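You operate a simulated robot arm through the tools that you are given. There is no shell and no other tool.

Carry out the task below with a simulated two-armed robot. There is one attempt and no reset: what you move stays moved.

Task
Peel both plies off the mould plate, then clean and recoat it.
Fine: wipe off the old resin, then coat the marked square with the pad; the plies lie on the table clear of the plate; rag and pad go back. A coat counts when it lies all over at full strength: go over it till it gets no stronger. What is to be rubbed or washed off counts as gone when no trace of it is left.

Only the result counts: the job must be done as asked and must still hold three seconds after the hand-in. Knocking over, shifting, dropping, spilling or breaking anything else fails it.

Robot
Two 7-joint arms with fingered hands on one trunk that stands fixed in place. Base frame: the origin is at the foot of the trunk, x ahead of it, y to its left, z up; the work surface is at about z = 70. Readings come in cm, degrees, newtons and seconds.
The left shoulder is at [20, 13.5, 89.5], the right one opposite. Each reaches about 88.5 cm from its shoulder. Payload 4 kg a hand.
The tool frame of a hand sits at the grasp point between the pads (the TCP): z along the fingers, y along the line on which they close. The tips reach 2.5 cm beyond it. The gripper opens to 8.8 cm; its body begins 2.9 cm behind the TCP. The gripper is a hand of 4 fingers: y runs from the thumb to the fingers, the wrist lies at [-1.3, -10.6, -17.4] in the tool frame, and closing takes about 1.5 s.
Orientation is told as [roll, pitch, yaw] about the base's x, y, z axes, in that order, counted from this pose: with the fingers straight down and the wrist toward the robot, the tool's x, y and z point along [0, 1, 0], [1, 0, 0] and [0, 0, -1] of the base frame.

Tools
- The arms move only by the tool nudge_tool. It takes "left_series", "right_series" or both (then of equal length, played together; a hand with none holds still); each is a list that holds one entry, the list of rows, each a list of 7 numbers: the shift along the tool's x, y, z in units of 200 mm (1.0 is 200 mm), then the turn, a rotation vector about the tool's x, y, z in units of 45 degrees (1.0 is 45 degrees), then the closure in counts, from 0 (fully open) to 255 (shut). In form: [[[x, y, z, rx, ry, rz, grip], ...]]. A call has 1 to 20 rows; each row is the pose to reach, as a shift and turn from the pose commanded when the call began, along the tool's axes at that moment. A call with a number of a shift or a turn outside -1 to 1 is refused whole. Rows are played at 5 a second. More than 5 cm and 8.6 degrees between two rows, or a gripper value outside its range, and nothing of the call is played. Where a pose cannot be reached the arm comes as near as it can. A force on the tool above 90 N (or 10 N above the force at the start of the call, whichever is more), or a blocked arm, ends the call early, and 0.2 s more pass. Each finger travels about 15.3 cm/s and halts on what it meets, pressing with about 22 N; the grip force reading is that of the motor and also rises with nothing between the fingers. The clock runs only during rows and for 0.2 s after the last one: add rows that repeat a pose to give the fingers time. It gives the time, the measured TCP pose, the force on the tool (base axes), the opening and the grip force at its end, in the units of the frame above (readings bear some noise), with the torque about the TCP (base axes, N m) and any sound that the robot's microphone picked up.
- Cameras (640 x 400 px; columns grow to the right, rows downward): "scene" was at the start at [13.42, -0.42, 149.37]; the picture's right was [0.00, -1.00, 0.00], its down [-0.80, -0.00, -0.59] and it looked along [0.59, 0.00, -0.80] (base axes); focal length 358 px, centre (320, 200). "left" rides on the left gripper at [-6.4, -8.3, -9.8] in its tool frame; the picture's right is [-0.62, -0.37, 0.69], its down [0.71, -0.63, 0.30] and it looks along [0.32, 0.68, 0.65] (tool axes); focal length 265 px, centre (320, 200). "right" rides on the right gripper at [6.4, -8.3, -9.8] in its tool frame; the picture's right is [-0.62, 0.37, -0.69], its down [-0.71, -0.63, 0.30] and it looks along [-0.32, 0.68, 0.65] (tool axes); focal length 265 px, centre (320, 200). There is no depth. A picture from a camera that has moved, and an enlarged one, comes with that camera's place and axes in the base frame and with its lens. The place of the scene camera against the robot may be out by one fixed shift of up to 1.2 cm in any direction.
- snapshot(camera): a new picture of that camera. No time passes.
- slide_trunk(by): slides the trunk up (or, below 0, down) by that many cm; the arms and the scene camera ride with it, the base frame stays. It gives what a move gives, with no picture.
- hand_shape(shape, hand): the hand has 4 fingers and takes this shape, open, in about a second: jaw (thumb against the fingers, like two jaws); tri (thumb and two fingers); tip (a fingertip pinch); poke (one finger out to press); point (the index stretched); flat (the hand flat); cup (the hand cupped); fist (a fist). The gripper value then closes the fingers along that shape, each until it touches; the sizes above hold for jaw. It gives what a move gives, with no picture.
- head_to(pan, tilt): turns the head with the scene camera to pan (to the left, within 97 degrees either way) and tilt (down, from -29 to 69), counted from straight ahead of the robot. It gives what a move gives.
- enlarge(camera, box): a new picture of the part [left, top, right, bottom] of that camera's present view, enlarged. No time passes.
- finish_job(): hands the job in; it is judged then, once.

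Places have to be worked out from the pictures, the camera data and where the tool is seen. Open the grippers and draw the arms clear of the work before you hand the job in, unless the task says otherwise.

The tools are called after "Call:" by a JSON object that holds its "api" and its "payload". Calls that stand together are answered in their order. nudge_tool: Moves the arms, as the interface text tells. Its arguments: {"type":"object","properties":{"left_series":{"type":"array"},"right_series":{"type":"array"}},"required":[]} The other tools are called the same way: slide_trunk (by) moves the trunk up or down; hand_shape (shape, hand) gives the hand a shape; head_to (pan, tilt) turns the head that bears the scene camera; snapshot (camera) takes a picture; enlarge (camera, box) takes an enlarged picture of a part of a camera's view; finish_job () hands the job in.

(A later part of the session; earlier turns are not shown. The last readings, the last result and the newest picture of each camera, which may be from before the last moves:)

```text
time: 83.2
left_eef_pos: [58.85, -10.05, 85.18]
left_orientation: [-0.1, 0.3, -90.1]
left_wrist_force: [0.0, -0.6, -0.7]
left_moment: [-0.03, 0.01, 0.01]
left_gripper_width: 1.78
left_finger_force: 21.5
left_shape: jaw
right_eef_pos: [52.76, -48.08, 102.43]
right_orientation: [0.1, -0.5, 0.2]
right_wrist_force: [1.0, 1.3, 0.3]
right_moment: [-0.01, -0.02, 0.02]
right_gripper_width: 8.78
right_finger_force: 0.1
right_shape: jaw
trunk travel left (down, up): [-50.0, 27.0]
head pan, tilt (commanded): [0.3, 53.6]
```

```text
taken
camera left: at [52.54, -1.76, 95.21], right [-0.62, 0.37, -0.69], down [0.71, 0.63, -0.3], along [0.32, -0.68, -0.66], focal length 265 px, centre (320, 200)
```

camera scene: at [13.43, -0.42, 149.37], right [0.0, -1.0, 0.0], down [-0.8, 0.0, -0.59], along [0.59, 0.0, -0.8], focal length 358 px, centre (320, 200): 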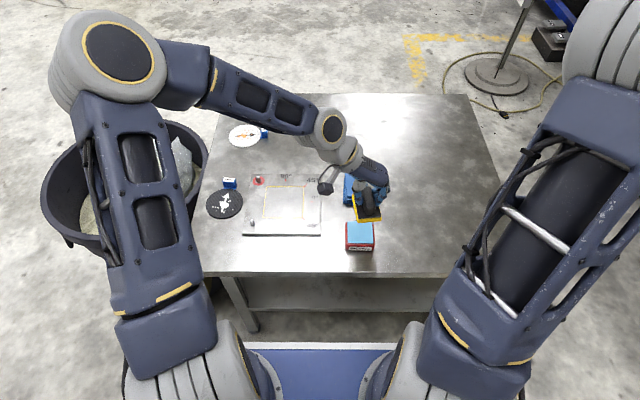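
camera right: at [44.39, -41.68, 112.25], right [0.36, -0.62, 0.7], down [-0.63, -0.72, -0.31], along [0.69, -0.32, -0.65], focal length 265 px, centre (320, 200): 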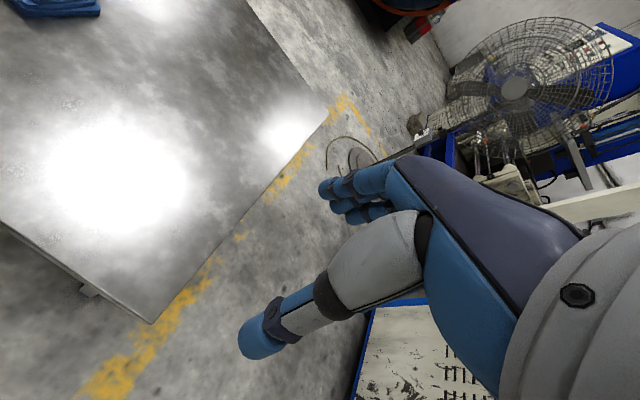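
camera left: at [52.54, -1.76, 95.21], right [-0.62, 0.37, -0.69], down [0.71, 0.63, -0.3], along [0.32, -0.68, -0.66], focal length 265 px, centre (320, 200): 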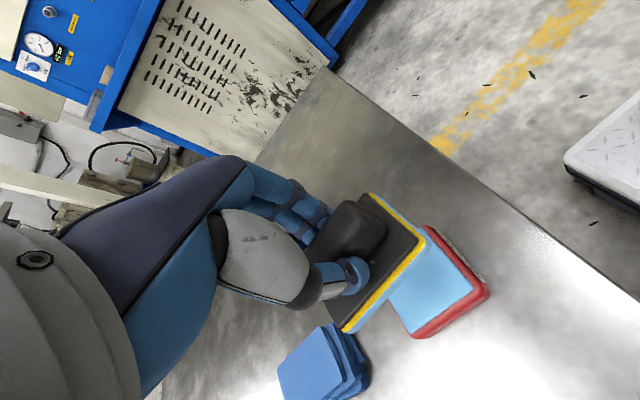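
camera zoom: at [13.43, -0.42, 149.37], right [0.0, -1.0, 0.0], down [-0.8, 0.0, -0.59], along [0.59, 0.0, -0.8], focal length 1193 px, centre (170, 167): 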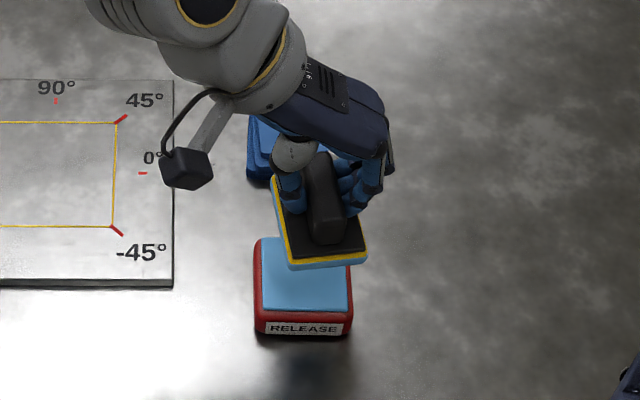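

Tray has stayed in place and the pad is charged. Moving it over the near-right part of the marked square at height.

Call:
{"api": "nudge_tool", "payload": {"left_series": [[[0.09, -0.16, -0.05, 0, 0, 0, 255], [0.18, -0.33, -0.05, 0, 0, 0, 255], [0.28, -0.5, -0.05, 0, 0, 0, 255], [0.37, -0.67, -0.05, 0, 0, 0, 255], [0.4675, -0.8325, -0.05, 0, 0, 0, 255], [0.4675, -0.8325, -0.05, 0, 0, 0, 255]]]}}

Call:
{"api": "nudge_tool", "payload": {"left_series": [[[0, 0, 0.15, 0, 0, 0, 255], [0, 0, 0.3, 0, 0, 0, 255], [0, 0, 0.4, 0, 0, 0, 255], [0, 0, 0.44, 0, 0, 0, 255], [0, 0, 0.44, 0, 0, 0, 255]]]}}

Call:
{"api": "enlarge", "payload": {"camera": "scene", "box": [220, 140, 360, 250]}}

Call:
{"api": "snapshot", "payload": {"camera": "left"}}

```text
time: 84.6
left_eef_pos: [68.22, 6.68, 86.19]
left_orientation: [-0.1, 0.2, -90.1]
left_wrist_force: [0.8, 1.0, -1.0]
left_moment: [0.02, 0.02, -0.01]
left_gripper_width: 1.74
left_finger_force: 21.8
left_shape: jaw
right_eef_pos: [52.82, -48.02, 102.43]
right_orientation: [0.0, -0.6, 0.1]
right_wrist_force: [-0.9, 0.1, -0.1]
right_moment: [-0.01, 0.01, 0.04]
right_gripper_width: 8.78
right_finger_force: 0.1
right_shape: jaw
trunk travel left (down, up): [-50.0, 27.0]
head pan, tilt (commanded): [0.3, 53.6]
```

```text
time: 85.8
left_eef_pos: [68.4, 6.73, 77.32]
left_orientation: [0.0, 0.3, -90.2]
left_wrist_force: [-0.4, -0.6, 0.0]
left_moment: [0.01, -0.03, -0.01]
left_gripper_width: 1.76
left_finger_force: 21.8
left_shape: jaw
right_eef_pos: [52.89, -48.17, 102.5]
right_orientation: [0.0, -0.6, 0.1]
right_wrist_force: [-0.5, 0.2, -0.3]
right_moment: [-0.02, -0.01, -0.04]
right_gripper_width: 8.76
right_finger_force: 0.0
right_shape: jaw
trunk travel left (down, up): [-50.0, 27.0]
head pan, tilt (commanded): [0.3, 53.6]
```

```text
3.64 times, centred on (290, 195) of scene
camera zoom: at [13.43, -0.42, 149.37], right [0.0, -1.0, 0.0], down [-0.8, 0.0, -0.59], along [0.59, 0.0, -0.8], focal length 1302 px, centre (429, 218)
```

zoom: 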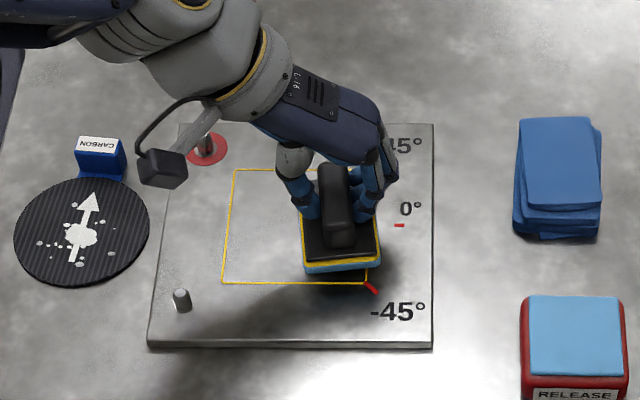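

```text
taken
camera left: at [61.96, 14.95, 87.42], right [-0.62, 0.37, -0.69], down [0.71, 0.63, -0.3], along [0.32, -0.68, -0.66], focal length 265 px, centre (320, 200)
```

left: 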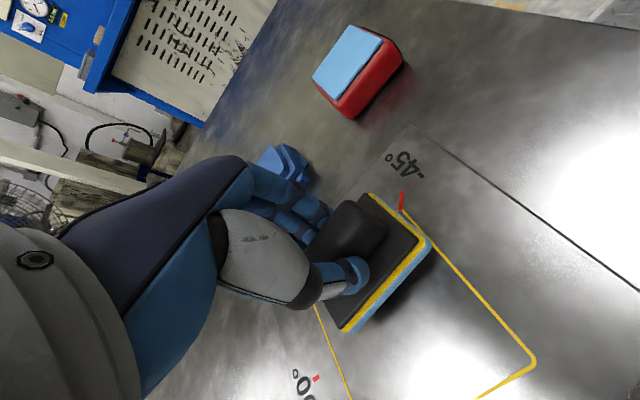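

Pad is about 1 cm above the plate. Lowering carefully to light contact.

Call:
{"api": "nudge_tool", "payload": {"left_series": [[[0, 0, 0.02, 0, 0, 0, 255], [0, 0, 0.04, 0, 0, 0, 255], [0, 0, 0.05, 0, 0, 0, 255], [0, 0, 0.055, 0, 0, 0, 255], [0, 0, 0.055, 0, 0, 0, 255]]]}}

Call:
{"api": "nudge_tool", "payload": {"left_series": [[[0, 0, 0.003, 0, 0, 0, 255], [0, 0, 0.006, 0, 0, 0, 255], [0, 0, 0.006, 0, 0, 0, 255]]]}}

```text
time: 87.0
left_eef_pos: [68.2, 6.61, 76.42]
left_orientation: [-0.1, 0.3, -90.0]
left_wrist_force: [-0.3, -0.4, -0.5]
left_moment: [-0.03, -0.01, -0.02]
left_gripper_width: 1.78
left_finger_force: 21.6
left_shape: jaw
right_eef_pos: [52.79, -48.14, 102.37]
right_orientation: [0.0, -0.5, 0.1]
right_wrist_force: [-0.3, 0.1, 0.7]
right_moment: [0.01, -0.02, -0.03]
right_gripper_width: 8.77
right_finger_force: 0.0
right_shape: jaw
trunk travel left (down, up): [-50.0, 27.0]
head pan, tilt (commanded): [0.3, 53.6]
```

```text
time: 87.8
left_eef_pos: [68.42, 6.66, 76.26]
left_orientation: [-0.1, 0.4, -89.9]
left_wrist_force: [-0.6, 0.0, -1.0]
left_moment: [0.0, 0.01, -0.03]
left_gripper_width: 1.79
left_finger_force: 22.4
left_shape: jaw
right_eef_pos: [52.81, -48.15, 102.42]
right_orientation: [0.0, -0.5, 0.1]
right_wrist_force: [-0.3, -0.1, -0.3]
right_moment: [0.01, -0.03, -0.03]
right_gripper_width: 8.78
right_finger_force: 0.0
right_shape: jaw
trunk travel left (down, up): [-50.0, 27.0]
head pan, tilt (commanded): [0.3, 53.6]
```

No contact yet at z 76.26; continuing down in 1–2 mm steps.

Call:
{"api": "nudge_tool", "payload": {"left_series": [[[0, 0, 0.005, 0, 0, 0, 255], [0, 0, 0.01, 0, 0, 0, 255], [0, 0, 0.015, 0, 0, 0, 255], [0, 0, 0.015, 0, 0, 0, 255]]]}}

```text
time: 88.8
left_eef_pos: [68.33, 6.68, 75.87]
left_orientation: [-0.1, 0.4, -90.0]
left_wrist_force: [0.1, 0.0, 3.3]
left_moment: [0.01, 0.05, -0.03]
left_gripper_width: 1.76
left_finger_force: 21.5
left_shape: jaw
right_eef_pos: [52.94, -48.22, 102.43]
right_orientation: [0.0, -0.5, 0.0]
right_wrist_force: [1.0, -0.2, 0.6]
right_moment: [-0.02, 0.0, 0.02]
right_gripper_width: 8.77
right_finger_force: 0.1
right_shape: jaw
trunk travel left (down, up): [-50.0, 27.0]
head pan, tilt (commanded): [0.3, 53.6]
```

Contact (3 N). Adding a touch of pressure and sweeping left across the near lane of the square.

Call:
{"api": "nudge_tool", "payload": {"left_series": [[[0, 0, 0.004, 0, 0, 0, 255], [0, -0.05, 0.004, 0, 0, 0, 255], [0, -0.1, 0.004, 0, 0, 0, 255], [0, -0.15, 0.004, 0, 0, 0, 255], [0, -0.2, 0.004, 0, 0, 0, 255], [0, -0.25, 0.004, 0, 0, 0, 255], [0, -0.3, 0.004, 0, 0, 0, 255], [0, -0.3, 0.004, 0, 0, 0, 255]]]}}

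Call:
{"api": "enlarge", "payload": {"camera": "scene", "box": [220, 140, 360, 250]}}

Call:
{"api": "snapshot", "payload": {"camera": "left"}}

```text
time: 90.6
left_eef_pos: [68.23, 12.75, 75.95]
left_orientation: [-0.1, 0.4, -90.1]
left_wrist_force: [1.0, -3.4, 7.2]
left_moment: [-0.06, -0.01, 0.01]
left_gripper_width: 1.75
left_finger_force: 22.3
left_shape: jaw
right_eef_pos: [52.77, -48.09, 102.46]
right_orientation: [0.1, -0.5, 0.1]
right_wrist_force: [0.2, -0.1, -0.3]
right_moment: [-0.02, -0.02, -0.01]
right_gripper_width: 8.77
right_finger_force: 0.0
right_shape: jaw
trunk travel left (down, up): [-50.0, 27.0]
head pan, tilt (commanded): [0.3, 53.6]
```

```text
3.64 times, centred on (290, 195) of scene
camera zoom: at [13.41, -0.43, 149.37], right [0.0, -1.0, 0.0], down [-0.8, 0.0, -0.59], along [0.59, 0.0, -0.8], focal length 1302 px, centre (429, 218)
```

zoom: 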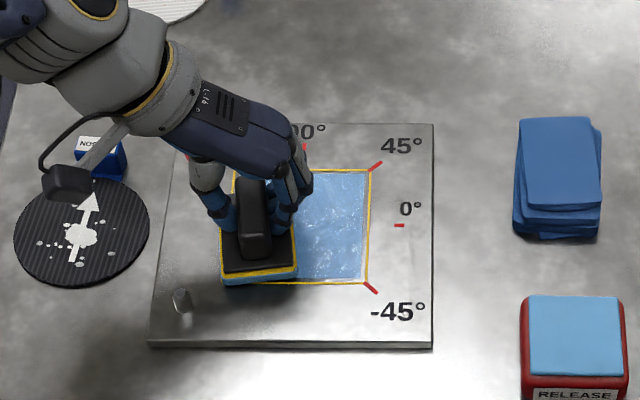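

```text
taken
camera left: at [61.96, 20.94, 85.91], right [-0.62, 0.37, -0.69], down [0.71, 0.63, -0.3], along [0.32, -0.68, -0.66], focal length 265 px, centre (320, 200)
```

left: 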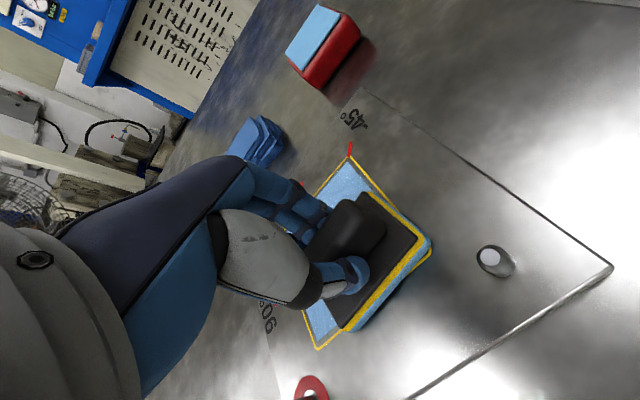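

The coat appears as a light-blue film inside the square. Continuing: shift to the far lane and sweep back right, then return along the middle.

Call:
{"api": "nudge_tool", "payload": {"left_series": [[[0.06, 0, 0, 0, 0, 0, 255], [0.12, 0, 0, 0, 0, 0, 255], [0.165, 0, 0, 0, 0, 0, 255], [0.165, 0.05, 0, 0, 0, 0, 255], [0.165, 0.1, 0, 0, 0, 0, 255], [0.165, 0.15, 0, 0, 0, 0, 255], [0.165, 0.2, 0, 0, 0, 0, 255], [0.165, 0.25, 0, 0, 0, 0, 255], [0.165, 0.305, 0, 0, 0, 0, 255], [0.11, 0.305, 0, 0, 0, 0, 255], [0.06, 0.305, 0, 0, 0, 0, 255], [0.0, 0.305, 0, 0, 0, 0, 255], [0.0, 0.25, 0, 0, 0, 0, 255], [0.0, 0.2, 0, 0, 0, 0, 255], [0.0, 0.15, 0, 0, 0, 0, 255], [0.0, 0.1, 0, 0, 0, 0, 255], [0.0, 0.05, 0, 0, 0, 0, 255], [0.0, 0.0, 0, 0, 0, 0, 255], [0.0, -0.005, 0, 0, 0, 0, 255]]]}}

Call:
{"api": "enlarge", "payload": {"camera": "scene", "box": [220, 140, 360, 250]}}

Call:
{"api": "snapshot", "payload": {"camera": "left"}}

```text
time: 94.6
left_eef_pos: [68.28, 12.71, 75.85]
left_orientation: [-0.2, 0.2, -89.9]
left_wrist_force: [0.0, -2.2, 3.8]
left_moment: [-0.05, 0.03, 0.01]
left_gripper_width: 1.74
left_finger_force: 22.3
left_shape: jaw
right_eef_pos: [52.81, -48.04, 102.43]
right_orientation: [0.0, -0.5, 0.0]
right_wrist_force: [0.9, -0.7, 0.1]
right_moment: [0.02, -0.01, 0.03]
right_gripper_width: 8.73
right_finger_force: 0.1
right_shape: jaw
trunk travel left (down, up): [-50.0, 27.0]
head pan, tilt (commanded): [0.3, 53.6]
```

```text
3.64 times, centred on (290, 195) of scene
camera zoom: at [13.42, -0.42, 149.37], right [0.0, -1.0, 0.0], down [-0.8, 0.0, -0.59], along [0.59, 0.0, -0.8], focal length 1302 px, centre (429, 218)
```

zoom: 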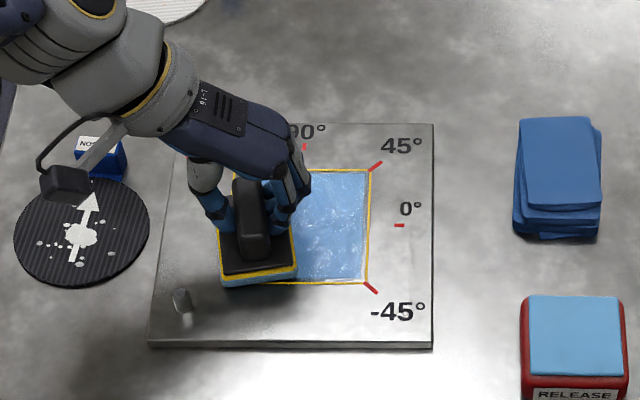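

```text
taken
camera left: at [61.9, 21.06, 85.92], right [-0.62, 0.37, -0.69], down [0.71, 0.63, -0.3], along [0.32, -0.68, -0.66], focal length 265 px, centre (320, 200)
```

left: 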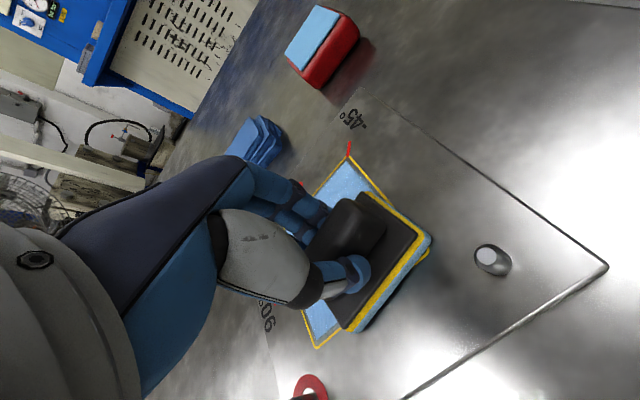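

Zooming in on the coat to judge its evenness.

Call:
{"api": "enlarge", "payload": {"camera": "scene", "box": [265, 180, 315, 225]}}

Call:
{"api": "enlarge", "payload": {"camera": "left", "box": [280, 140, 460, 370]}}

```text
8.89 times, centred on (290, 202) of scene
camera zoom: at [13.42, -0.42, 149.37], right [0.0, -1.0, 0.0], down [-0.8, 0.0, -0.59], along [0.59, 0.0, -0.8], focal length 3182 px, centre (587, 178)
```

zoom: 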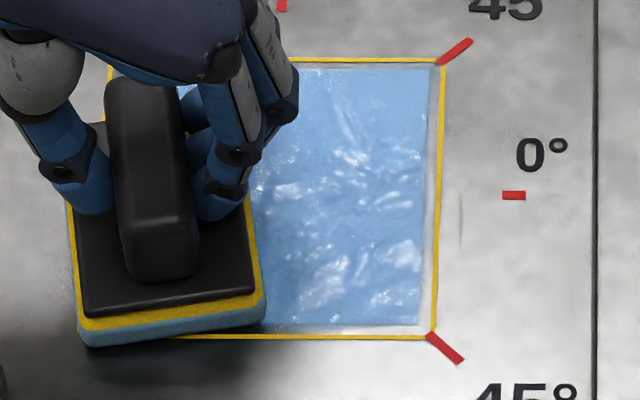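

```text
1.74 times, centred on (370, 255) of left
camera zoom: at [61.9, 21.06, 85.92], right [-0.62, 0.37, -0.69], down [0.71, 0.63, -0.3], along [0.32, -0.68, -0.66], focal length 462 px, centre (233, 104)
```

zoom: 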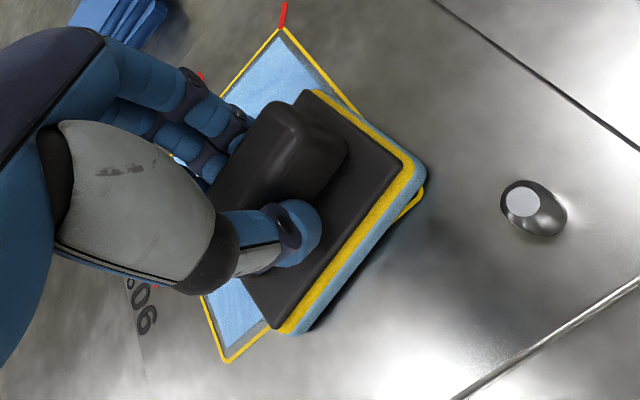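

There is a thin uncoated margin at the right and near edges, so I'll repeat with wider sweeps: near lane to the right, then the middle lane to the left.

Call:
{"api": "nudge_tool", "payload": {"left_series": [[[-0.03, -0.02, 0, 0, 0, 0, 255], [-0.03, 0.03, 0, 0, 0, 0, 255], [-0.03, 0.08, 0, 0, 0, 0, 255], [-0.03, 0.13, 0, 0, 0, 0, 255], [-0.03, 0.18, 0, 0, 0, 0, 255], [-0.03, 0.23, 0, 0, 0, 0, 255], [-0.03, 0.29, 0, 0, 0, 0, 255], [-0.03, 0.345, 0, 0, 0, 0, 255], [0.03, 0.345, 0, 0, 0, 0, 255], [0.08, 0.345, 0, 0, 0, 0, 255], [0.08, 0.29, 0, 0, 0, 0, 255], [0.08, 0.23, 0, 0, 0, 0, 255], [0.08, 0.18, 0, 0, 0, 0, 255], [0.08, 0.13, 0, 0, 0, 0, 255], [0.08, 0.08, 0, 0, 0, 0, 255], [0.08, 0.03, 0, 0, 0, 0, 255], [0.08, -0.02, 0, 0, 0, 0, 255], [0.14, -0.02, 0, 0, 0, 0, 255], [0.19, -0.02, 0, 0, 0, 0, 255]]]}}

Call:
{"api": "nudge_tool", "payload": {"left_series": [[[0, 0.05, 0, 0, 0, 0, 255], [0, 0.1, 0, 0, 0, 0, 255], [0, 0.15, 0, 0, 0, 0, 255], [0, 0.2, 0, 0, 0, 0, 255], [0, 0.25, 0, 0, 0, 0, 255], [0, 0.31, 0, 0, 0, 0, 255], [0, 0.365, 0, 0, 0, 0, 255], [-0.06, 0.365, 0, 0, 0, 0, 255], [-0.12, 0.365, 0, 0, 0, 0, 255], [-0.17, 0.365, 0, 0, 0, 0, 255], [-0.22, 0.365, 0, 0, 0, 0, 255], [-0.22, 0.365, 0, 0, 0, 0, 255]]]}}

Call:
{"api": "enlarge", "payload": {"camera": "scene", "box": [240, 170, 330, 240]}}

```text
time: 98.6
left_eef_pos: [72.12, 13.21, 75.89]
left_orientation: [-0.1, 0.2, -90.0]
left_wrist_force: [-3.0, 0.6, 9.1]
left_moment: [0.0, 0.05, -0.07]
left_gripper_width: 1.75
left_finger_force: 21.9
left_shape: jaw
right_eef_pos: [52.84, -48.16, 102.46]
right_orientation: [0.0, -0.5, 0.1]
right_wrist_force: [0.1, -0.1, -0.7]
right_moment: [-0.01, -0.02, 0.0]
right_gripper_width: 8.76
right_finger_force: 0.1
right_shape: jaw
trunk travel left (down, up): [-50.0, 27.0]
head pan, tilt (commanded): [0.3, 53.6]
```

```text
time: 101.2
left_eef_pos: [67.68, 5.81, 75.86]
left_orientation: [-0.1, 0.3, -90.0]
left_wrist_force: [2.5, -0.5, 8.0]
left_moment: [-0.01, -0.04, 0.0]
left_gripper_width: 1.75
left_finger_force: 21.8
left_shape: jaw
right_eef_pos: [52.94, -48.11, 102.33]
right_orientation: [0.1, -0.4, 0.1]
right_wrist_force: [-0.2, 0.1, 0.3]
right_moment: [0.0, 0.02, 0.0]
right_gripper_width: 8.76
right_finger_force: 0.1
right_shape: jaw
trunk travel left (down, up): [-50.0, 27.0]
head pan, tilt (commanded): [0.3, 53.6]
```

```text
5.71 times, centred on (285, 205) of scene
camera zoom: at [13.42, -0.42, 149.38], right [0.0, -1.0, 0.0], down [-0.8, 0.0, -0.59], along [0.59, 0.0, -0.8], focal length 2046 px, centre (520, 171)
```

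zoom: 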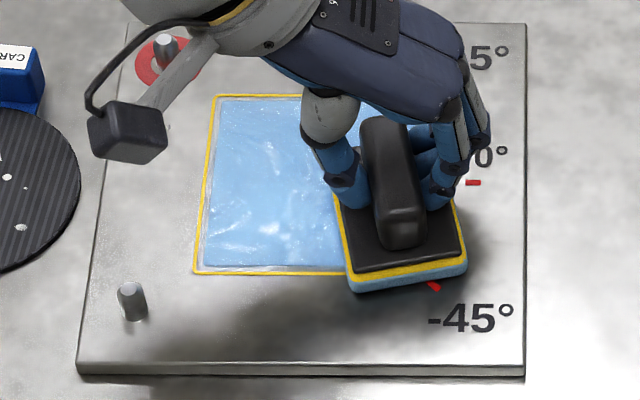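

The coat fills the zone just inside the yellow line. Lifting the pad off and moving aside to examine the whole square.

Call:
{"api": "nudge_tool", "payload": {"left_series": [[[0, 0, -0.05, 0, 0, 0, 255], [0, 0, -0.15, 0, 0, 0, 255], [0, 0, -0.35, 0, 0, 0, 255], [0, 0.2, -0.45, 0, 0, 0, 255], [0, 0.42, -0.45, 0, 0, 0, 255], [0, 0.65, -0.45, 0, 0, 0, 255], [0, 0.65, -0.45, 0, 0, 0, 255]]]}}

Call:
{"api": "enlarge", "payload": {"camera": "scene", "box": [262, 182, 312, 222]}}

Call:
{"api": "enlarge", "payload": {"camera": "scene", "box": [230, 150, 380, 260]}}

```text
time: 102.8
left_eef_pos: [67.77, -7.13, 84.8]
left_orientation: [-0.1, 0.3, -90.0]
left_wrist_force: [-0.3, 0.1, -0.1]
left_moment: [0.0, 0.01, 0.01]
left_gripper_width: 1.73
left_finger_force: 21.8
left_shape: jaw
right_eef_pos: [52.85, -48.12, 102.42]
right_orientation: [0.0, -0.4, 0.1]
right_wrist_force: [0.0, -0.3, 0.8]
right_moment: [-0.02, -0.05, -0.03]
right_gripper_width: 8.79
right_finger_force: 0.0
right_shape: jaw
trunk travel left (down, up): [-50.0, 27.0]
head pan, tilt (commanded): [0.3, 53.6]
```

```text
10.00 times, centred on (287, 202) of scene
camera zoom: at [13.43, -0.42, 149.37], right [0.0, -1.0, 0.0], down [-0.8, 0.0, -0.59], along [0.59, 0.0, -0.8], focal length 3580 px, centre (650, 180)
```

zoom: 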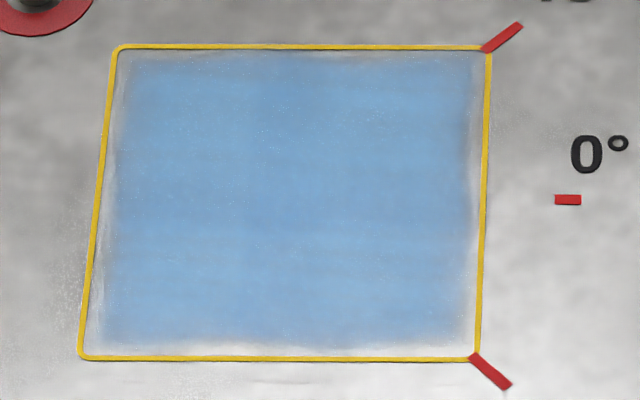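

```text
3.64 times, centred on (305, 205) of scene
camera zoom: at [13.43, -0.42, 149.37], right [0.0, -1.0, 0.0], down [-0.8, 0.0, -0.59], along [0.59, 0.0, -0.8], focal length 1302 px, centre (374, 182)
```

zoom: 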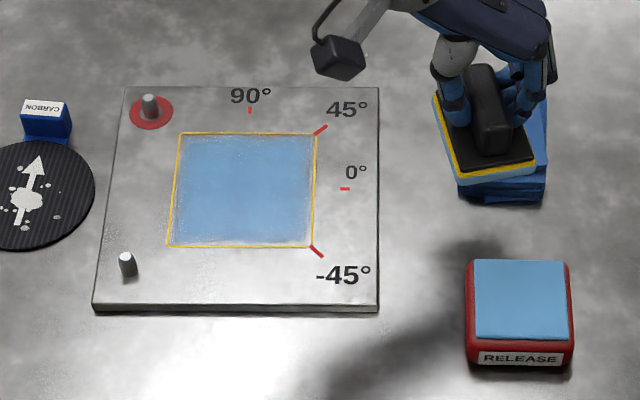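

The coat looks uniform but with soft, paler margins near the lines. I'll go over it again with a wider range to see whether it gets any stronger; moving back to the right side of the square.

Call:
{"api": "nudge_tool", "payload": {"left_series": [[[0.03, -0.2, 0, 0, 0, 0, 255], [0.07, -0.4, 0, 0, 0, 0, 255], [0.1, -0.6, 0, 0, 0, 0, 255], [0.1, -0.6, 0.15, 0, 0, 0, 255], [0.1, -0.6, 0.3, 0, 0, 0, 255], [0.1, -0.6, 0.4, 0, 0, 0, 255], [0.1, -0.6, 0.425, 0, 0, 0, 255], [0.1, -0.6, 0.435, 0, 0, 0, 255], [0.1, -0.6, 0.435, 0, 0, 0, 255]]]}}

Call:
{"api": "nudge_tool", "payload": {"left_series": [[[0, 0, 0.005, 0, 0, 0, 255], [0, 0, 0.01, 0, 0, 0, 255], [0, 0, 0.0125, 0, 0, 0, 255], [0, 0, 0.0125, 0, 0, 0, 255]]]}}

```text
time: 104.8
left_eef_pos: [69.64, 4.95, 76.16]
left_orientation: [-0.1, 0.3, -90.1]
left_wrist_force: [-0.8, 0.0, -0.6]
left_moment: [0.02, 0.01, 0.0]
left_gripper_width: 1.73
left_finger_force: 21.5
left_shape: jaw
right_eef_pos: [52.83, -48.15, 102.31]
right_orientation: [0.0, -0.4, 0.1]
right_wrist_force: [0.2, -0.1, 0.7]
right_moment: [-0.02, 0.03, 0.0]
right_gripper_width: 8.79
right_finger_force: 0.1
right_shape: jaw
trunk travel left (down, up): [-50.0, 27.0]
head pan, tilt (commanded): [0.3, 53.6]
```

```text
time: 105.8
left_eef_pos: [69.78, 4.9, 76.0]
left_orientation: [-0.1, 0.3, -89.9]
left_wrist_force: [1.0, -1.1, 4.5]
left_moment: [-0.03, 0.01, 0.03]
left_gripper_width: 1.76
left_finger_force: 22.2
left_shape: jaw
right_eef_pos: [52.86, -48.04, 102.35]
right_orientation: [0.0, -0.5, 0.1]
right_wrist_force: [0.1, -0.5, -1.0]
right_moment: [0.03, 0.01, -0.03]
right_gripper_width: 8.73
right_finger_force: 0.0
right_shape: jaw
trunk travel left (down, up): [-50.0, 27.0]
head pan, tilt (commanded): [0.3, 53.6]
```

Contact made. Sweeping the middle lane left, then the near lane right.

Call:
{"api": "nudge_tool", "payload": {"left_series": [[[0, 0, 0.003, 0, 0, 0, 255], [0, -0.05, 0.003, 0, 0, 0, 255], [0, -0.1, 0.003, 0, 0, 0, 255], [0, -0.155, 0.003, 0, 0, 0, 255], [0, -0.21, 0.003, 0, 0, 0, 255], [0, -0.265, 0.003, 0, 0, 0, 255], [0, -0.32, 0.003, 0, 0, 0, 255], [0, -0.375, 0.003, 0, 0, 0, 255], [0, -0.425, 0.003, 0, 0, 0, 255], [0, -0.465, 0.003, 0, 0, 0, 255], [0, -0.425, 0.003, 0, 0, 0, 255], [-0.055, -0.425, 0.003, 0, 0, 0, 255], [-0.11, -0.425, 0.003, 0, 0, 0, 255], [-0.16, -0.425, 0.003, 0, 0, 0, 255], [-0.16, -0.37, 0.003, 0, 0, 0, 255], [-0.16, -0.315, 0.003, 0, 0, 0, 255], [-0.16, -0.26, 0.003, 0, 0, 0, 255], [-0.16, -0.205, 0.003, 0, 0, 0, 255], [-0.16, -0.15, 0.003, 0, 0, 0, 255], [-0.16, -0.095, 0.003, 0, 0, 0, 255]]]}}

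Call:
{"api": "nudge_tool", "payload": {"left_series": [[[0, 0.05, 0, 0, 0, 0, 255], [0, 0.1, 0, 0, 0, 0, 255], [0.055, 0.1, 0, 0, 0, 0, 255], [0.11, 0.1, 0, 0, 0, 0, 255], [0.165, 0.1, 0, 0, 0, 0, 255], [0.22, 0.1, 0, 0, 0, 0, 255], [0.275, 0.1, 0, 0, 0, 0, 255], [0.33, 0.1, 0, 0, 0, 0, 255], [0.33, 0.05, 0, 0, 0, 0, 255], [0.33, -0.005, 0, 0, 0, 0, 255], [0.33, -0.06, 0, 0, 0, 0, 255], [0.33, -0.115, 0, 0, 0, 0, 255], [0.33, -0.17, 0, 0, 0, 0, 255], [0.33, -0.225, 0, 0, 0, 0, 255], [0.33, -0.28, 0, 0, 0, 0, 255], [0.33, -0.33, 0, 0, 0, 0, 255], [0.275, -0.33, 0, 0, 0, 0, 255], [0.22, -0.33, 0, 0, 0, 0, 255], [0.165, -0.33, 0, 0, 0, 0, 255]]]}}

Call:
{"api": "enlarge", "payload": {"camera": "scene", "box": [240, 170, 330, 240]}}

```text
time: 110.0
left_eef_pos: [66.48, 6.84, 75.83]
left_orientation: [-0.2, 0.3, -90.0]
left_wrist_force: [-0.1, 3.5, 9.0]
left_moment: [0.09, 0.03, -0.01]
left_gripper_width: 1.72
left_finger_force: 22.6
left_shape: jaw
right_eef_pos: [52.75, -48.12, 102.5]
right_orientation: [0.1, -0.5, 0.2]
right_wrist_force: [-0.7, 1.2, -0.5]
right_moment: [0.0, 0.03, 0.0]
right_gripper_width: 8.77
right_finger_force: 0.1
right_shape: jaw
trunk travel left (down, up): [-50.0, 27.0]
head pan, tilt (commanded): [0.3, 53.6]
```

```text
time: 114.0
left_eef_pos: [69.74, 13.43, 75.84]
left_orientation: [-0.1, 0.3, -90.0]
left_wrist_force: [0.2, 0.3, 0.7]
left_moment: [-0.02, 0.04, 0.02]
left_gripper_width: 1.73
left_finger_force: 22.7
left_shape: jaw
right_eef_pos: [52.79, -48.12, 102.46]
right_orientation: [0.0, -0.5, 0.1]
right_wrist_force: [-0.1, -0.1, 0.5]
right_moment: [0.0, -0.01, -0.03]
right_gripper_width: 8.78
right_finger_force: 0.0
right_shape: jaw
trunk travel left (down, up): [-50.0, 27.0]
head pan, tilt (commanded): [0.3, 53.6]
```

```text
5.71 times, centred on (285, 205) of scene
camera zoom: at [13.43, -0.42, 149.37], right [0.0, -1.0, 0.0], down [-0.8, 0.0, -0.59], along [0.59, 0.0, -0.8], focal length 2046 px, centre (520, 171)
```

zoom: 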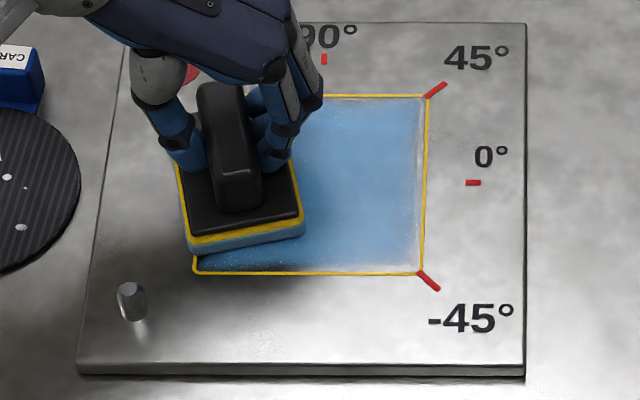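

Contact got light at the end. Lifting off and inspecting the whole coat again.

Call:
{"api": "nudge_tool", "payload": {"left_series": [[[0, 0, -0.05, 0, 0, 0, 255], [0, 0, -0.2, 0, 0, 0, 255], [0, 0.1, -0.4, 0, 0, 0, 255], [0, 0.33, -0.45, 0, 0, 0, 255], [0, 0.56, -0.45, 0, 0, 0, 255], [0, 0.79, -0.45, 0, 0, 0, 255], [0, 1.0, -0.45, 0, 0, 0, 255], [0, 1.0, -0.45, 0, 0, 0, 255]]]}}

Call:
{"api": "enlarge", "payload": {"camera": "scene", "box": [262, 182, 312, 222]}}

Call:
{"api": "enlarge", "payload": {"camera": "scene", "box": [230, 150, 380, 260]}}

Call:
{"api": "snapshot", "payload": {"camera": "left"}}

```text
time: 115.8
left_eef_pos: [69.73, -6.67, 84.79]
left_orientation: [-0.1, 0.2, -90.0]
left_wrist_force: [-0.2, -0.8, -1.3]
left_moment: [0.03, -0.01, 0.0]
left_gripper_width: 1.74
left_finger_force: 22.0
left_shape: jaw
right_eef_pos: [52.84, -48.0, 102.42]
right_orientation: [0.0, -0.5, 0.1]
right_wrist_force: [0.0, -0.6, 0.7]
right_moment: [-0.02, -0.01, -0.02]
right_gripper_width: 8.75
right_finger_force: 0.1
right_shape: jaw
trunk travel left (down, up): [-50.0, 27.0]
head pan, tilt (commanded): [0.3, 53.6]
```

```text
10.00 times, centred on (287, 202) of scene
camera zoom: at [13.43, -0.42, 149.37], right [0.0, -1.0, 0.0], down [-0.8, 0.0, -0.59], along [0.59, 0.0, -0.8], focal length 3580 px, centre (650, 180)
```

zoom: 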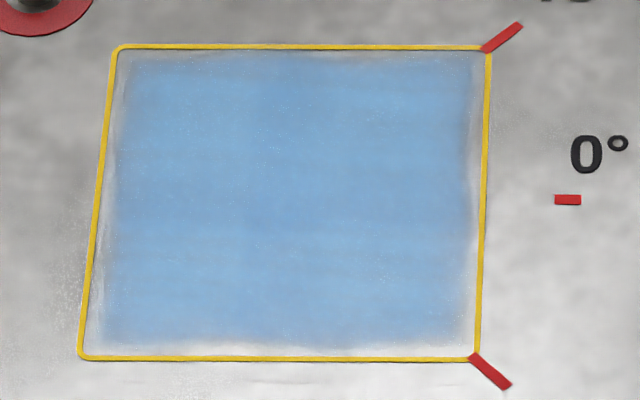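

```text
3.64 times, centred on (305, 205) of scene
camera zoom: at [13.43, -0.42, 149.37], right [0.0, -1.0, 0.0], down [-0.8, 0.0, -0.59], along [0.59, 0.0, -0.8], focal length 1302 px, centre (374, 182)
```

zoom: 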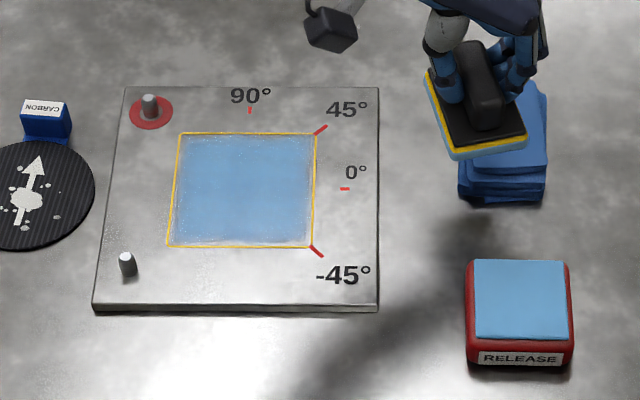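

```text
taken
camera left: at [63.38, 1.56, 94.83], right [-0.62, 0.37, -0.69], down [0.71, 0.63, -0.3], along [0.32, -0.68, -0.66], focal length 265 px, centre (320, 200)
```

left: 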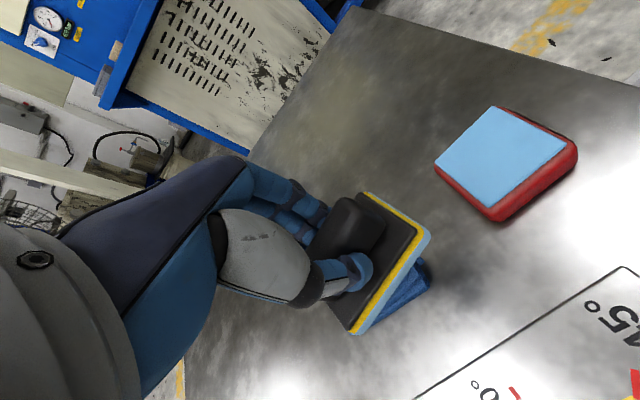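

No visible change since the previous pass, which suggests full strength, but to rule out a depleted pad I'll recharge it gently and go over once more. Moving over the tray.

Call:
{"api": "nudge_tool", "payload": {"left_series": [[[-0.18, 0.055, 0, 0, 0, 0, 255], [-0.36, 0.11, 0, 0, 0, 0, 255], [-0.539, 0.1665, 0, 0, 0, 0, 255], [-0.539, 0.1665, 0.1, 0, 0, 0, 255], [-0.539, 0.1665, 0.2, 0, 0, 0, 255], [-0.539, 0.1665, 0.28, 0, 0, 0, 255], [-0.539, 0.1665, 0.3, 0, 0, 0, 255], [-0.539, 0.1665, 0.3, 0, 0, 0, 255]]]}}

Call:
{"api": "nudge_tool", "payload": {"left_series": [[[0, 0, 0.005, 0, 0, 0, 255], [0, 0, 0.01, 0, 0, 0, 255], [0, 0, 0.015, 0, 0, 0, 255], [0, 0, 0.015, 0, 0, 0, 255]]]}}

```text
time: 117.6
left_eef_pos: [59.04, -9.88, 78.65]
left_orientation: [-0.1, 0.2, -90.0]
left_wrist_force: [0.4, 0.2, -0.8]
left_moment: [-0.04, 0.02, -0.04]
left_gripper_width: 1.71
left_finger_force: 21.5
left_shape: jaw
right_eef_pos: [53.0, -48.11, 102.34]
right_orientation: [0.0, -0.5, 0.0]
right_wrist_force: [-0.2, 0.4, 0.5]
right_moment: [0.0, 0.0, 0.01]
right_gripper_width: 8.79
right_finger_force: 0.0
right_shape: jaw
trunk travel left (down, up): [-50.0, 27.0]
head pan, tilt (commanded): [0.3, 53.6]
```

```text
time: 118.6
left_eef_pos: [58.98, -9.98, 78.47]
left_orientation: [-0.1, 0.3, -90.0]
left_wrist_force: [0.2, 0.7, -0.8]
left_moment: [0.0, 0.01, 0.01]
left_gripper_width: 1.72
left_finger_force: 22.0
left_shape: jaw
right_eef_pos: [52.86, -48.18, 102.4]
right_orientation: [0.0, -0.6, 0.1]
right_wrist_force: [0.3, -0.1, -0.3]
right_moment: [0.01, -0.01, -0.01]
right_gripper_width: 8.79
right_finger_force: 0.1
right_shape: jaw
trunk travel left (down, up): [-50.0, 27.0]
head pan, tilt (commanded): [0.3, 53.6]
```

Call:
{"api": "nudge_tool", "payload": {"left_series": [[[0, 0, 0.005, 0, 0, 0, 255], [0, 0, 0.01, 0, 0, 0, 255], [0, 0, 0.015, 0, 0, 0, 255], [0, 0, 0.015, 0, 0, 0, 255]]]}}

```text
time: 119.6
left_eef_pos: [59.06, -9.88, 78.23]
left_orientation: [0.1, 0.2, -90.1]
left_wrist_force: [-0.1, 1.4, 9.3]
left_moment: [0.02, 0.0, -0.03]
left_gripper_width: 1.7
left_finger_force: 21.5
left_shape: jaw
right_eef_pos: [52.79, -48.14, 102.37]
right_orientation: [0.0, -0.5, 0.1]
right_wrist_force: [-0.8, 1.0, 0.5]
right_moment: [0.02, 0.01, 0.03]
right_gripper_width: 8.76
right_finger_force: 0.0
right_shape: jaw
trunk travel left (down, up): [-50.0, 27.0]
head pan, tilt (commanded): [0.3, 53.6]
```

Light contact of 9 N on the tray. Holding briefly, then lifting and returning to the square.

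Call:
{"api": "nudge_tool", "payload": {"left_series": [[[0, 0, 0, 0, 0, 0, 255], [0, 0, 0, 0, 0, 0, 255], [0, 0, -0.05, 0, 0, 0, 255], [0, 0, -0.15, 0, 0, 0, 255], [0, 0, -0.33, 0, 0, 0, 255], [0.13, -0.18, -0.33, 0, 0, 0, 255], [0.26, -0.36, -0.33, 0, 0, 0, 255], [0.4, -0.55, -0.33, 0, 0, 0, 255], [0.54, -0.745, -0.33, 0, 0, 0, 255], [0.54, -0.745, -0.2, 0, 0, 0, 255], [0.54, -0.745, -0.03, 0, 0, 0, 255], [0.54, -0.745, 0.07, 0, 0, 0, 255], [0.54, -0.745, 0.1, 0, 0, 0, 255], [0.54, -0.745, 0.1, 0, 0, 0, 255]]]}}

Call:
{"api": "enlarge", "payload": {"camera": "scene", "box": [230, 150, 380, 260]}}

```text
time: 122.6
left_eef_pos: [69.97, 5.1, 76.15]
left_orientation: [-0.1, 0.4, -90.0]
left_wrist_force: [-0.1, -0.3, -0.9]
left_moment: [-0.01, 0.02, -0.01]
left_gripper_width: 1.74
left_finger_force: 21.9
left_shape: jaw
right_eef_pos: [52.92, -48.22, 102.46]
right_orientation: [0.0, -0.6, 0.1]
right_wrist_force: [0.8, -0.5, 0.0]
right_moment: [0.0, 0.0, -0.03]
right_gripper_width: 8.8
right_finger_force: 0.0
right_shape: jaw
trunk travel left (down, up): [-50.0, 27.0]
head pan, tilt (commanded): [0.3, 53.6]
```

```text
3.64 times, centred on (305, 205) of scene
camera zoom: at [13.43, -0.42, 149.37], right [0.0, -1.0, 0.0], down [-0.8, 0.0, -0.59], along [0.59, 0.0, -0.8], focal length 1302 px, centre (374, 182)
```

zoom: 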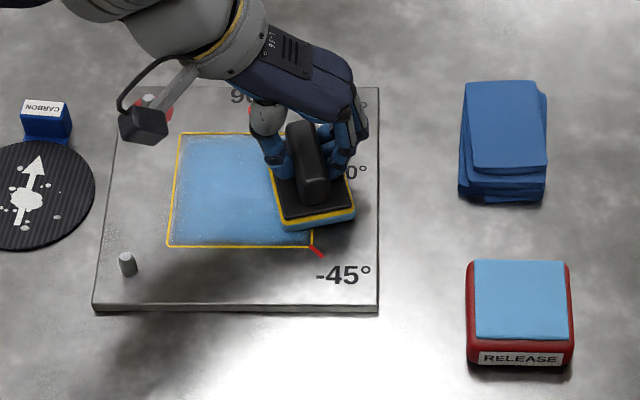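

Tray and rag are in place. Lowering to contact and sweeping the middle lane left then the near lane right with slightly firmer pressure.

Call:
{"api": "nudge_tool", "payload": {"left_series": [[[0, 0, 0.006, 0, 0, 0, 255], [0, 0, 0.012, 0, 0, 0, 255], [0, 0, 0.016, 0, 0, 0, 255], [0, 0, 0.016, 0, 0, 0, 255]]]}}

Call:
{"api": "nudge_tool", "payload": {"left_series": [[[0, -0.05, 0, 0, 0, 0, 255], [0, -0.1, 0, 0, 0, 0, 255], [0, -0.155, 0, 0, 0, 0, 255], [0, -0.21, 0, 0, 0, 0, 255], [0, -0.265, 0, 0, 0, 0, 255], [0, -0.32, 0, 0, 0, 0, 255], [0, -0.375, 0, 0, 0, 0, 255], [0, -0.425, 0, 0, 0, 0, 255], [-0.055, -0.425, 0, 0, 0, 0, 255], [-0.11, -0.425, 0, 0, 0, 0, 255], [-0.14, -0.425, 0, 0, 0, 0, 255], [-0.14, -0.37, 0, 0, 0, 0, 255], [-0.14, -0.315, 0, 0, 0, 0, 255], [-0.14, -0.26, 0, 0, 0, 0, 255], [-0.14, -0.205, 0, 0, 0, 0, 255], [-0.14, -0.15, 0, 0, 0, 0, 255], [-0.14, -0.095, 0, 0, 0, 0, 255], [-0.14, -0.045, 0, 0, 0, 0, 255], [-0.14, 0.005, 0, 0, 0, 0, 255]]]}}

```text
time: 123.6
left_eef_pos: [69.9, 5.04, 75.91]
left_orientation: [0.0, 0.2, -90.0]
left_wrist_force: [0.3, 0.4, 0.6]
left_moment: [0.01, 0.04, 0.0]
left_gripper_width: 1.69
left_finger_force: 22.4
left_shape: jaw
right_eef_pos: [52.99, -48.06, 102.43]
right_orientation: [0.0, -0.5, 0.1]
right_wrist_force: [-0.8, -0.9, -0.4]
right_moment: [0.02, -0.04, -0.03]
right_gripper_width: 8.78
right_finger_force: 0.1
right_shape: jaw
trunk travel left (down, up): [-50.0, 27.0]
head pan, tilt (commanded): [0.3, 53.6]
```

```text
time: 127.6
left_eef_pos: [67.01, 4.89, 75.81]
left_orientation: [0.0, 0.3, -90.0]
left_wrist_force: [0.6, -0.6, -0.3]
left_moment: [-0.05, 0.03, -0.02]
left_gripper_width: 1.72
left_finger_force: 21.9
left_shape: jaw
right_eef_pos: [52.75, -48.19, 102.37]
right_orientation: [0.0, -0.5, 0.1]
right_wrist_force: [0.3, 1.0, -0.4]
right_moment: [-0.02, 0.02, 0.0]
right_gripper_width: 8.8
right_finger_force: 0.0
right_shape: jaw
trunk travel left (down, up): [-50.0, 27.0]
head pan, tilt (commanded): [0.3, 53.6]
```

That pass had no contact force — the pad hovered. Lowering further until I feel contact.

Call:
{"api": "nudge_tool", "payload": {"left_series": [[[0, 0, 0.004, 0, 0, 0, 255], [0, 0, 0.008, 0, 0, 0, 255], [0, 0, 0.008, 0, 0, 0, 255]]]}}

```text
time: 128.4
left_eef_pos: [67.05, 4.79, 75.81]
left_orientation: [-0.1, 0.3, -90.0]
left_wrist_force: [-1.0, 1.1, 12.3]
left_moment: [0.02, 0.03, -0.02]
left_gripper_width: 1.74
left_finger_force: 22.6
left_shape: jaw
right_eef_pos: [52.77, -48.09, 102.37]
right_orientation: [0.0, -0.5, 0.1]
right_wrist_force: [-0.4, 0.4, -0.4]
right_moment: [-0.01, -0.01, -0.05]
right_gripper_width: 8.78
right_finger_force: 0.0
right_shape: jaw
trunk travel left (down, up): [-50.0, 27.0]
head pan, tilt (commanded): [0.3, 53.6]
```

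Now 12 N of contact. Sweeping near lane left and middle lane right.

Call:
{"api": "nudge_tool", "payload": {"left_series": [[[0, -0.05, 0, 0, 0, 0, 255], [0, -0.1, 0, 0, 0, 0, 255], [0, -0.155, 0, 0, 0, 0, 255], [0, -0.21, 0, 0, 0, 0, 255], [0, -0.265, 0, 0, 0, 0, 255], [0, -0.32, 0, 0, 0, 0, 255], [0, -0.375, 0, 0, 0, 0, 255], [0, -0.425, 0, 0, 0, 0, 255], [0.05, -0.425, 0, 0, 0, 0, 255], [0.1, -0.425, 0, 0, 0, 0, 255], [0.14, -0.425, 0, 0, 0, 0, 255], [0.14, -0.37, 0, 0, 0, 0, 255], [0.14, -0.315, 0, 0, 0, 0, 255], [0.14, -0.26, 0, 0, 0, 0, 255], [0.14, -0.205, 0, 0, 0, 0, 255], [0.14, -0.15, 0, 0, 0, 0, 255], [0.14, -0.095, 0, 0, 0, 0, 255], [0.14, -0.045, 0, 0, 0, 0, 255], [0.14, 0.005, 0, 0, 0, 0, 255]]]}}

Call:
{"api": "nudge_tool", "payload": {"left_series": [[[0.05, 0, 0, 0, 0, 0, 255], [0.1, 0, 0, 0, 0, 0, 255], [0.15, 0, 0, 0, 0, 0, 255], [0.15, -0.05, 0, 0, 0, 0, 255], [0.15, -0.1, 0, 0, 0, 0, 255], [0.15, -0.155, 0, 0, 0, 0, 255], [0.15, -0.21, 0, 0, 0, 0, 255], [0.15, -0.265, 0, 0, 0, 0, 255], [0.15, -0.32, 0, 0, 0, 0, 255], [0.15, -0.375, 0, 0, 0, 0, 255], [0.15, -0.425, 0, 0, 0, 0, 255], [0.15, -0.425, 0, 0, 0, 0, 255]]]}}

Call:
{"api": "enlarge", "payload": {"camera": "scene", "box": [240, 170, 330, 240]}}

```text
time: 132.4
left_eef_pos: [69.83, 4.8, 75.8]
left_orientation: [0.0, 0.3, -90.1]
left_wrist_force: [0.7, 4.4, 12.4]
left_moment: [0.02, 0.01, -0.02]
left_gripper_width: 1.75
left_finger_force: 21.8
left_shape: jaw
right_eef_pos: [52.92, -48.08, 102.42]
right_orientation: [0.1, -0.4, 0.1]
right_wrist_force: [-0.3, 0.1, -0.6]
right_moment: [0.02, -0.01, 0.0]
right_gripper_width: 8.75
right_finger_force: 0.1
right_shape: jaw
trunk travel left (down, up): [-50.0, 27.0]
head pan, tilt (commanded): [0.3, 53.6]
```

```text
time: 135.0
left_eef_pos: [72.82, 13.38, 75.71]
left_orientation: [0.0, 0.4, -90.1]
left_wrist_force: [0.7, -2.8, 7.5]
left_moment: [-0.08, 0.01, 0.0]
left_gripper_width: 1.74
left_finger_force: 21.9
left_shape: jaw
right_eef_pos: [52.93, -48.05, 102.33]
right_orientation: [0.1, -0.6, 0.1]
right_wrist_force: [-0.7, 0.0, 0.2]
right_moment: [0.0, -0.01, 0.03]
right_gripper_width: 8.79
right_finger_force: 0.1
right_shape: jaw
trunk travel left (down, up): [-50.0, 27.0]
head pan, tilt (commanded): [0.3, 53.6]
```

```text
5.71 times, centred on (285, 205) of scene
camera zoom: at [13.41, -0.43, 149.38], right [0.0, -1.0, 0.0], down [-0.8, 0.0, -0.59], along [0.59, 0.0, -0.8], focal length 2046 px, centre (520, 171)
```

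zoom: 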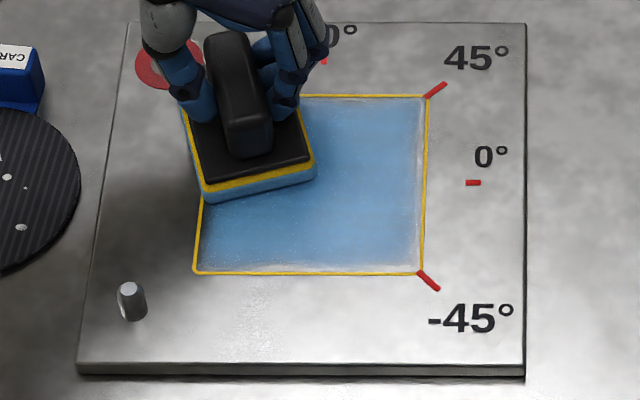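

All three lanes now had 7–12 N contact. Lifting and moving aside to compare the coat.

Call:
{"api": "nudge_tool", "payload": {"left_series": [[[0, 0, -0.05, 0, 0, 0, 255], [0, 0, -0.2, 0, 0, 0, 255], [0, 0.1, -0.4, 0, 0, 0, 255], [0, 0.33, -0.45, 0, 0, 0, 255], [0, 0.56, -0.45, 0, 0, 0, 255], [0, 0.79, -0.45, 0, 0, 0, 255], [0, 1.0, -0.45, 0, 0, 0, 255], [0, 1.0, -0.45, 0, 0, 0, 255]]]}}

Call:
{"api": "enlarge", "payload": {"camera": "scene", "box": [262, 182, 312, 222]}}

Call:
{"api": "enlarge", "payload": {"camera": "scene", "box": [230, 130, 380, 260]}}

Call:
{"api": "snapshot", "payload": {"camera": "left"}}

```text
time: 136.8
left_eef_pos: [73.01, -6.84, 84.64]
left_orientation: [-0.1, 0.2, -90.0]
left_wrist_force: [0.8, -0.1, -1.9]
left_moment: [-0.01, -0.02, -0.01]
left_gripper_width: 1.74
left_finger_force: 22.0
left_shape: jaw
right_eef_pos: [52.86, -48.12, 102.4]
right_orientation: [0.0, -0.5, 0.2]
right_wrist_force: [-1.0, -0.9, 0.3]
right_moment: [-0.01, -0.01, 0.0]
right_gripper_width: 8.76
right_finger_force: 0.0
right_shape: jaw
trunk travel left (down, up): [-50.0, 27.0]
head pan, tilt (commanded): [0.3, 53.6]
```

```text
10.00 times, centred on (287, 202) of scene
camera zoom: at [13.43, -0.42, 149.37], right [0.0, -1.0, 0.0], down [-0.8, 0.0, -0.59], along [0.59, 0.0, -0.8], focal length 3580 px, centre (650, 180)
```

zoom: 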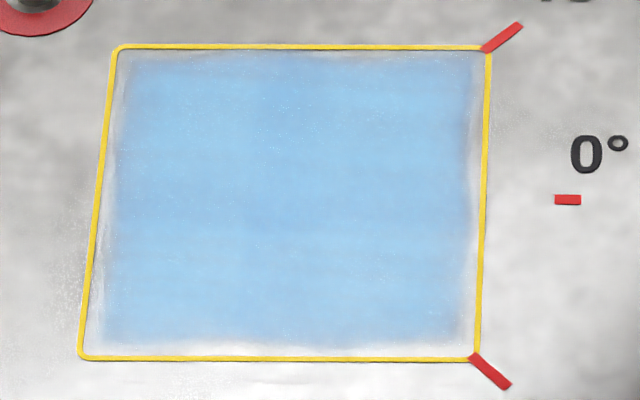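

```text
3.08 times, centred on (305, 195) of scene
camera zoom: at [13.43, -0.42, 149.37], right [0.0, -1.0, 0.0], down [-0.8, 0.0, -0.59], along [0.59, 0.0, -0.8], focal length 1102 px, centre (366, 215)
```

zoom: 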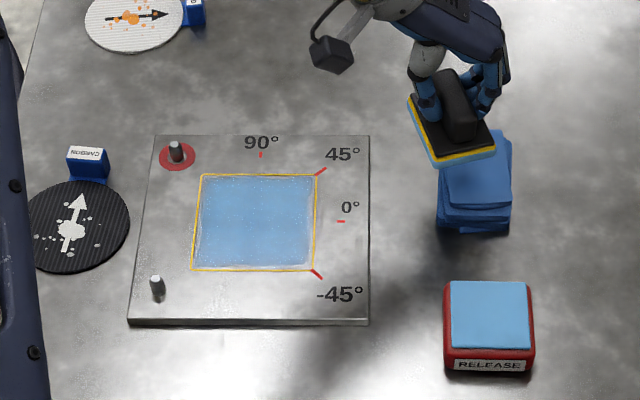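

```text
taken
camera left: at [66.52, 1.49, 94.6], right [-0.62, 0.37, -0.69], down [0.71, 0.63, -0.3], along [0.32, -0.68, -0.66], focal length 265 px, centre (320, 200)
```

left: 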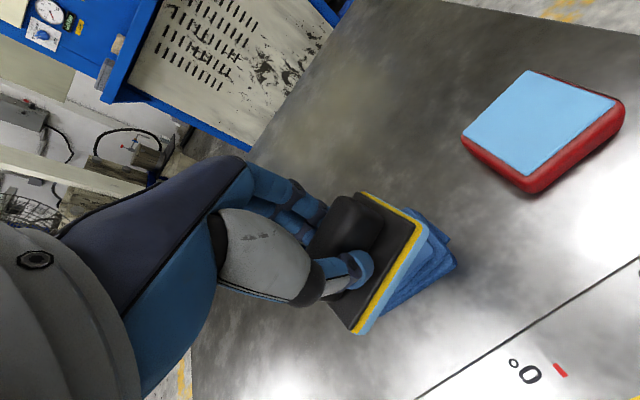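

The coat is unchanged apart from overall lighting — it's at its full strength. The pad has pivoted somewhat in my grip, so before returning it I measure its angle in the hand.

Call:
{"api": "enlarge", "payload": {"camera": "left", "box": [310, 170, 470, 350]}}

Call:
{"api": "enlarge", "payload": {"camera": "scene", "box": [315, 140, 375, 195]}}

```text
2.22 times, centred on (390, 260) of left
camera zoom: at [66.52, 1.49, 94.6], right [-0.62, 0.37, -0.69], down [0.71, 0.63, -0.3], along [0.32, -0.68, -0.66], focal length 590 px, centre (164, 67)
```

zoom: 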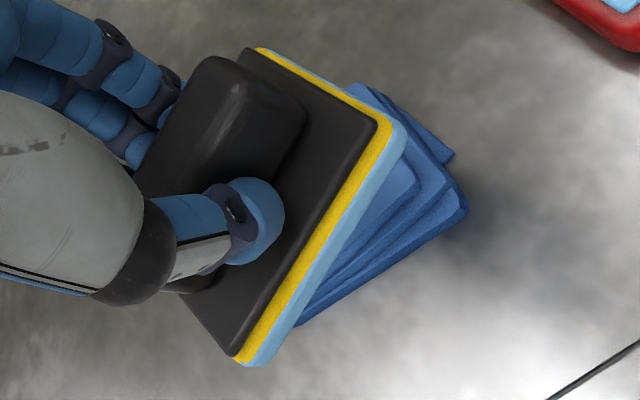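

```text
7.27 times, centred on (345, 168) of scene
camera zoom: at [13.43, -0.42, 149.37], right [0.0, -1.0, 0.0], down [-0.8, 0.0, -0.59], along [0.59, 0.0, -0.8], focal length 2604 px, centre (138, 436)
```

zoom: 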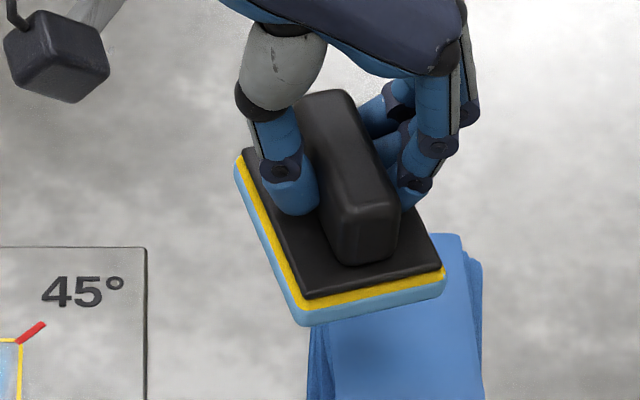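

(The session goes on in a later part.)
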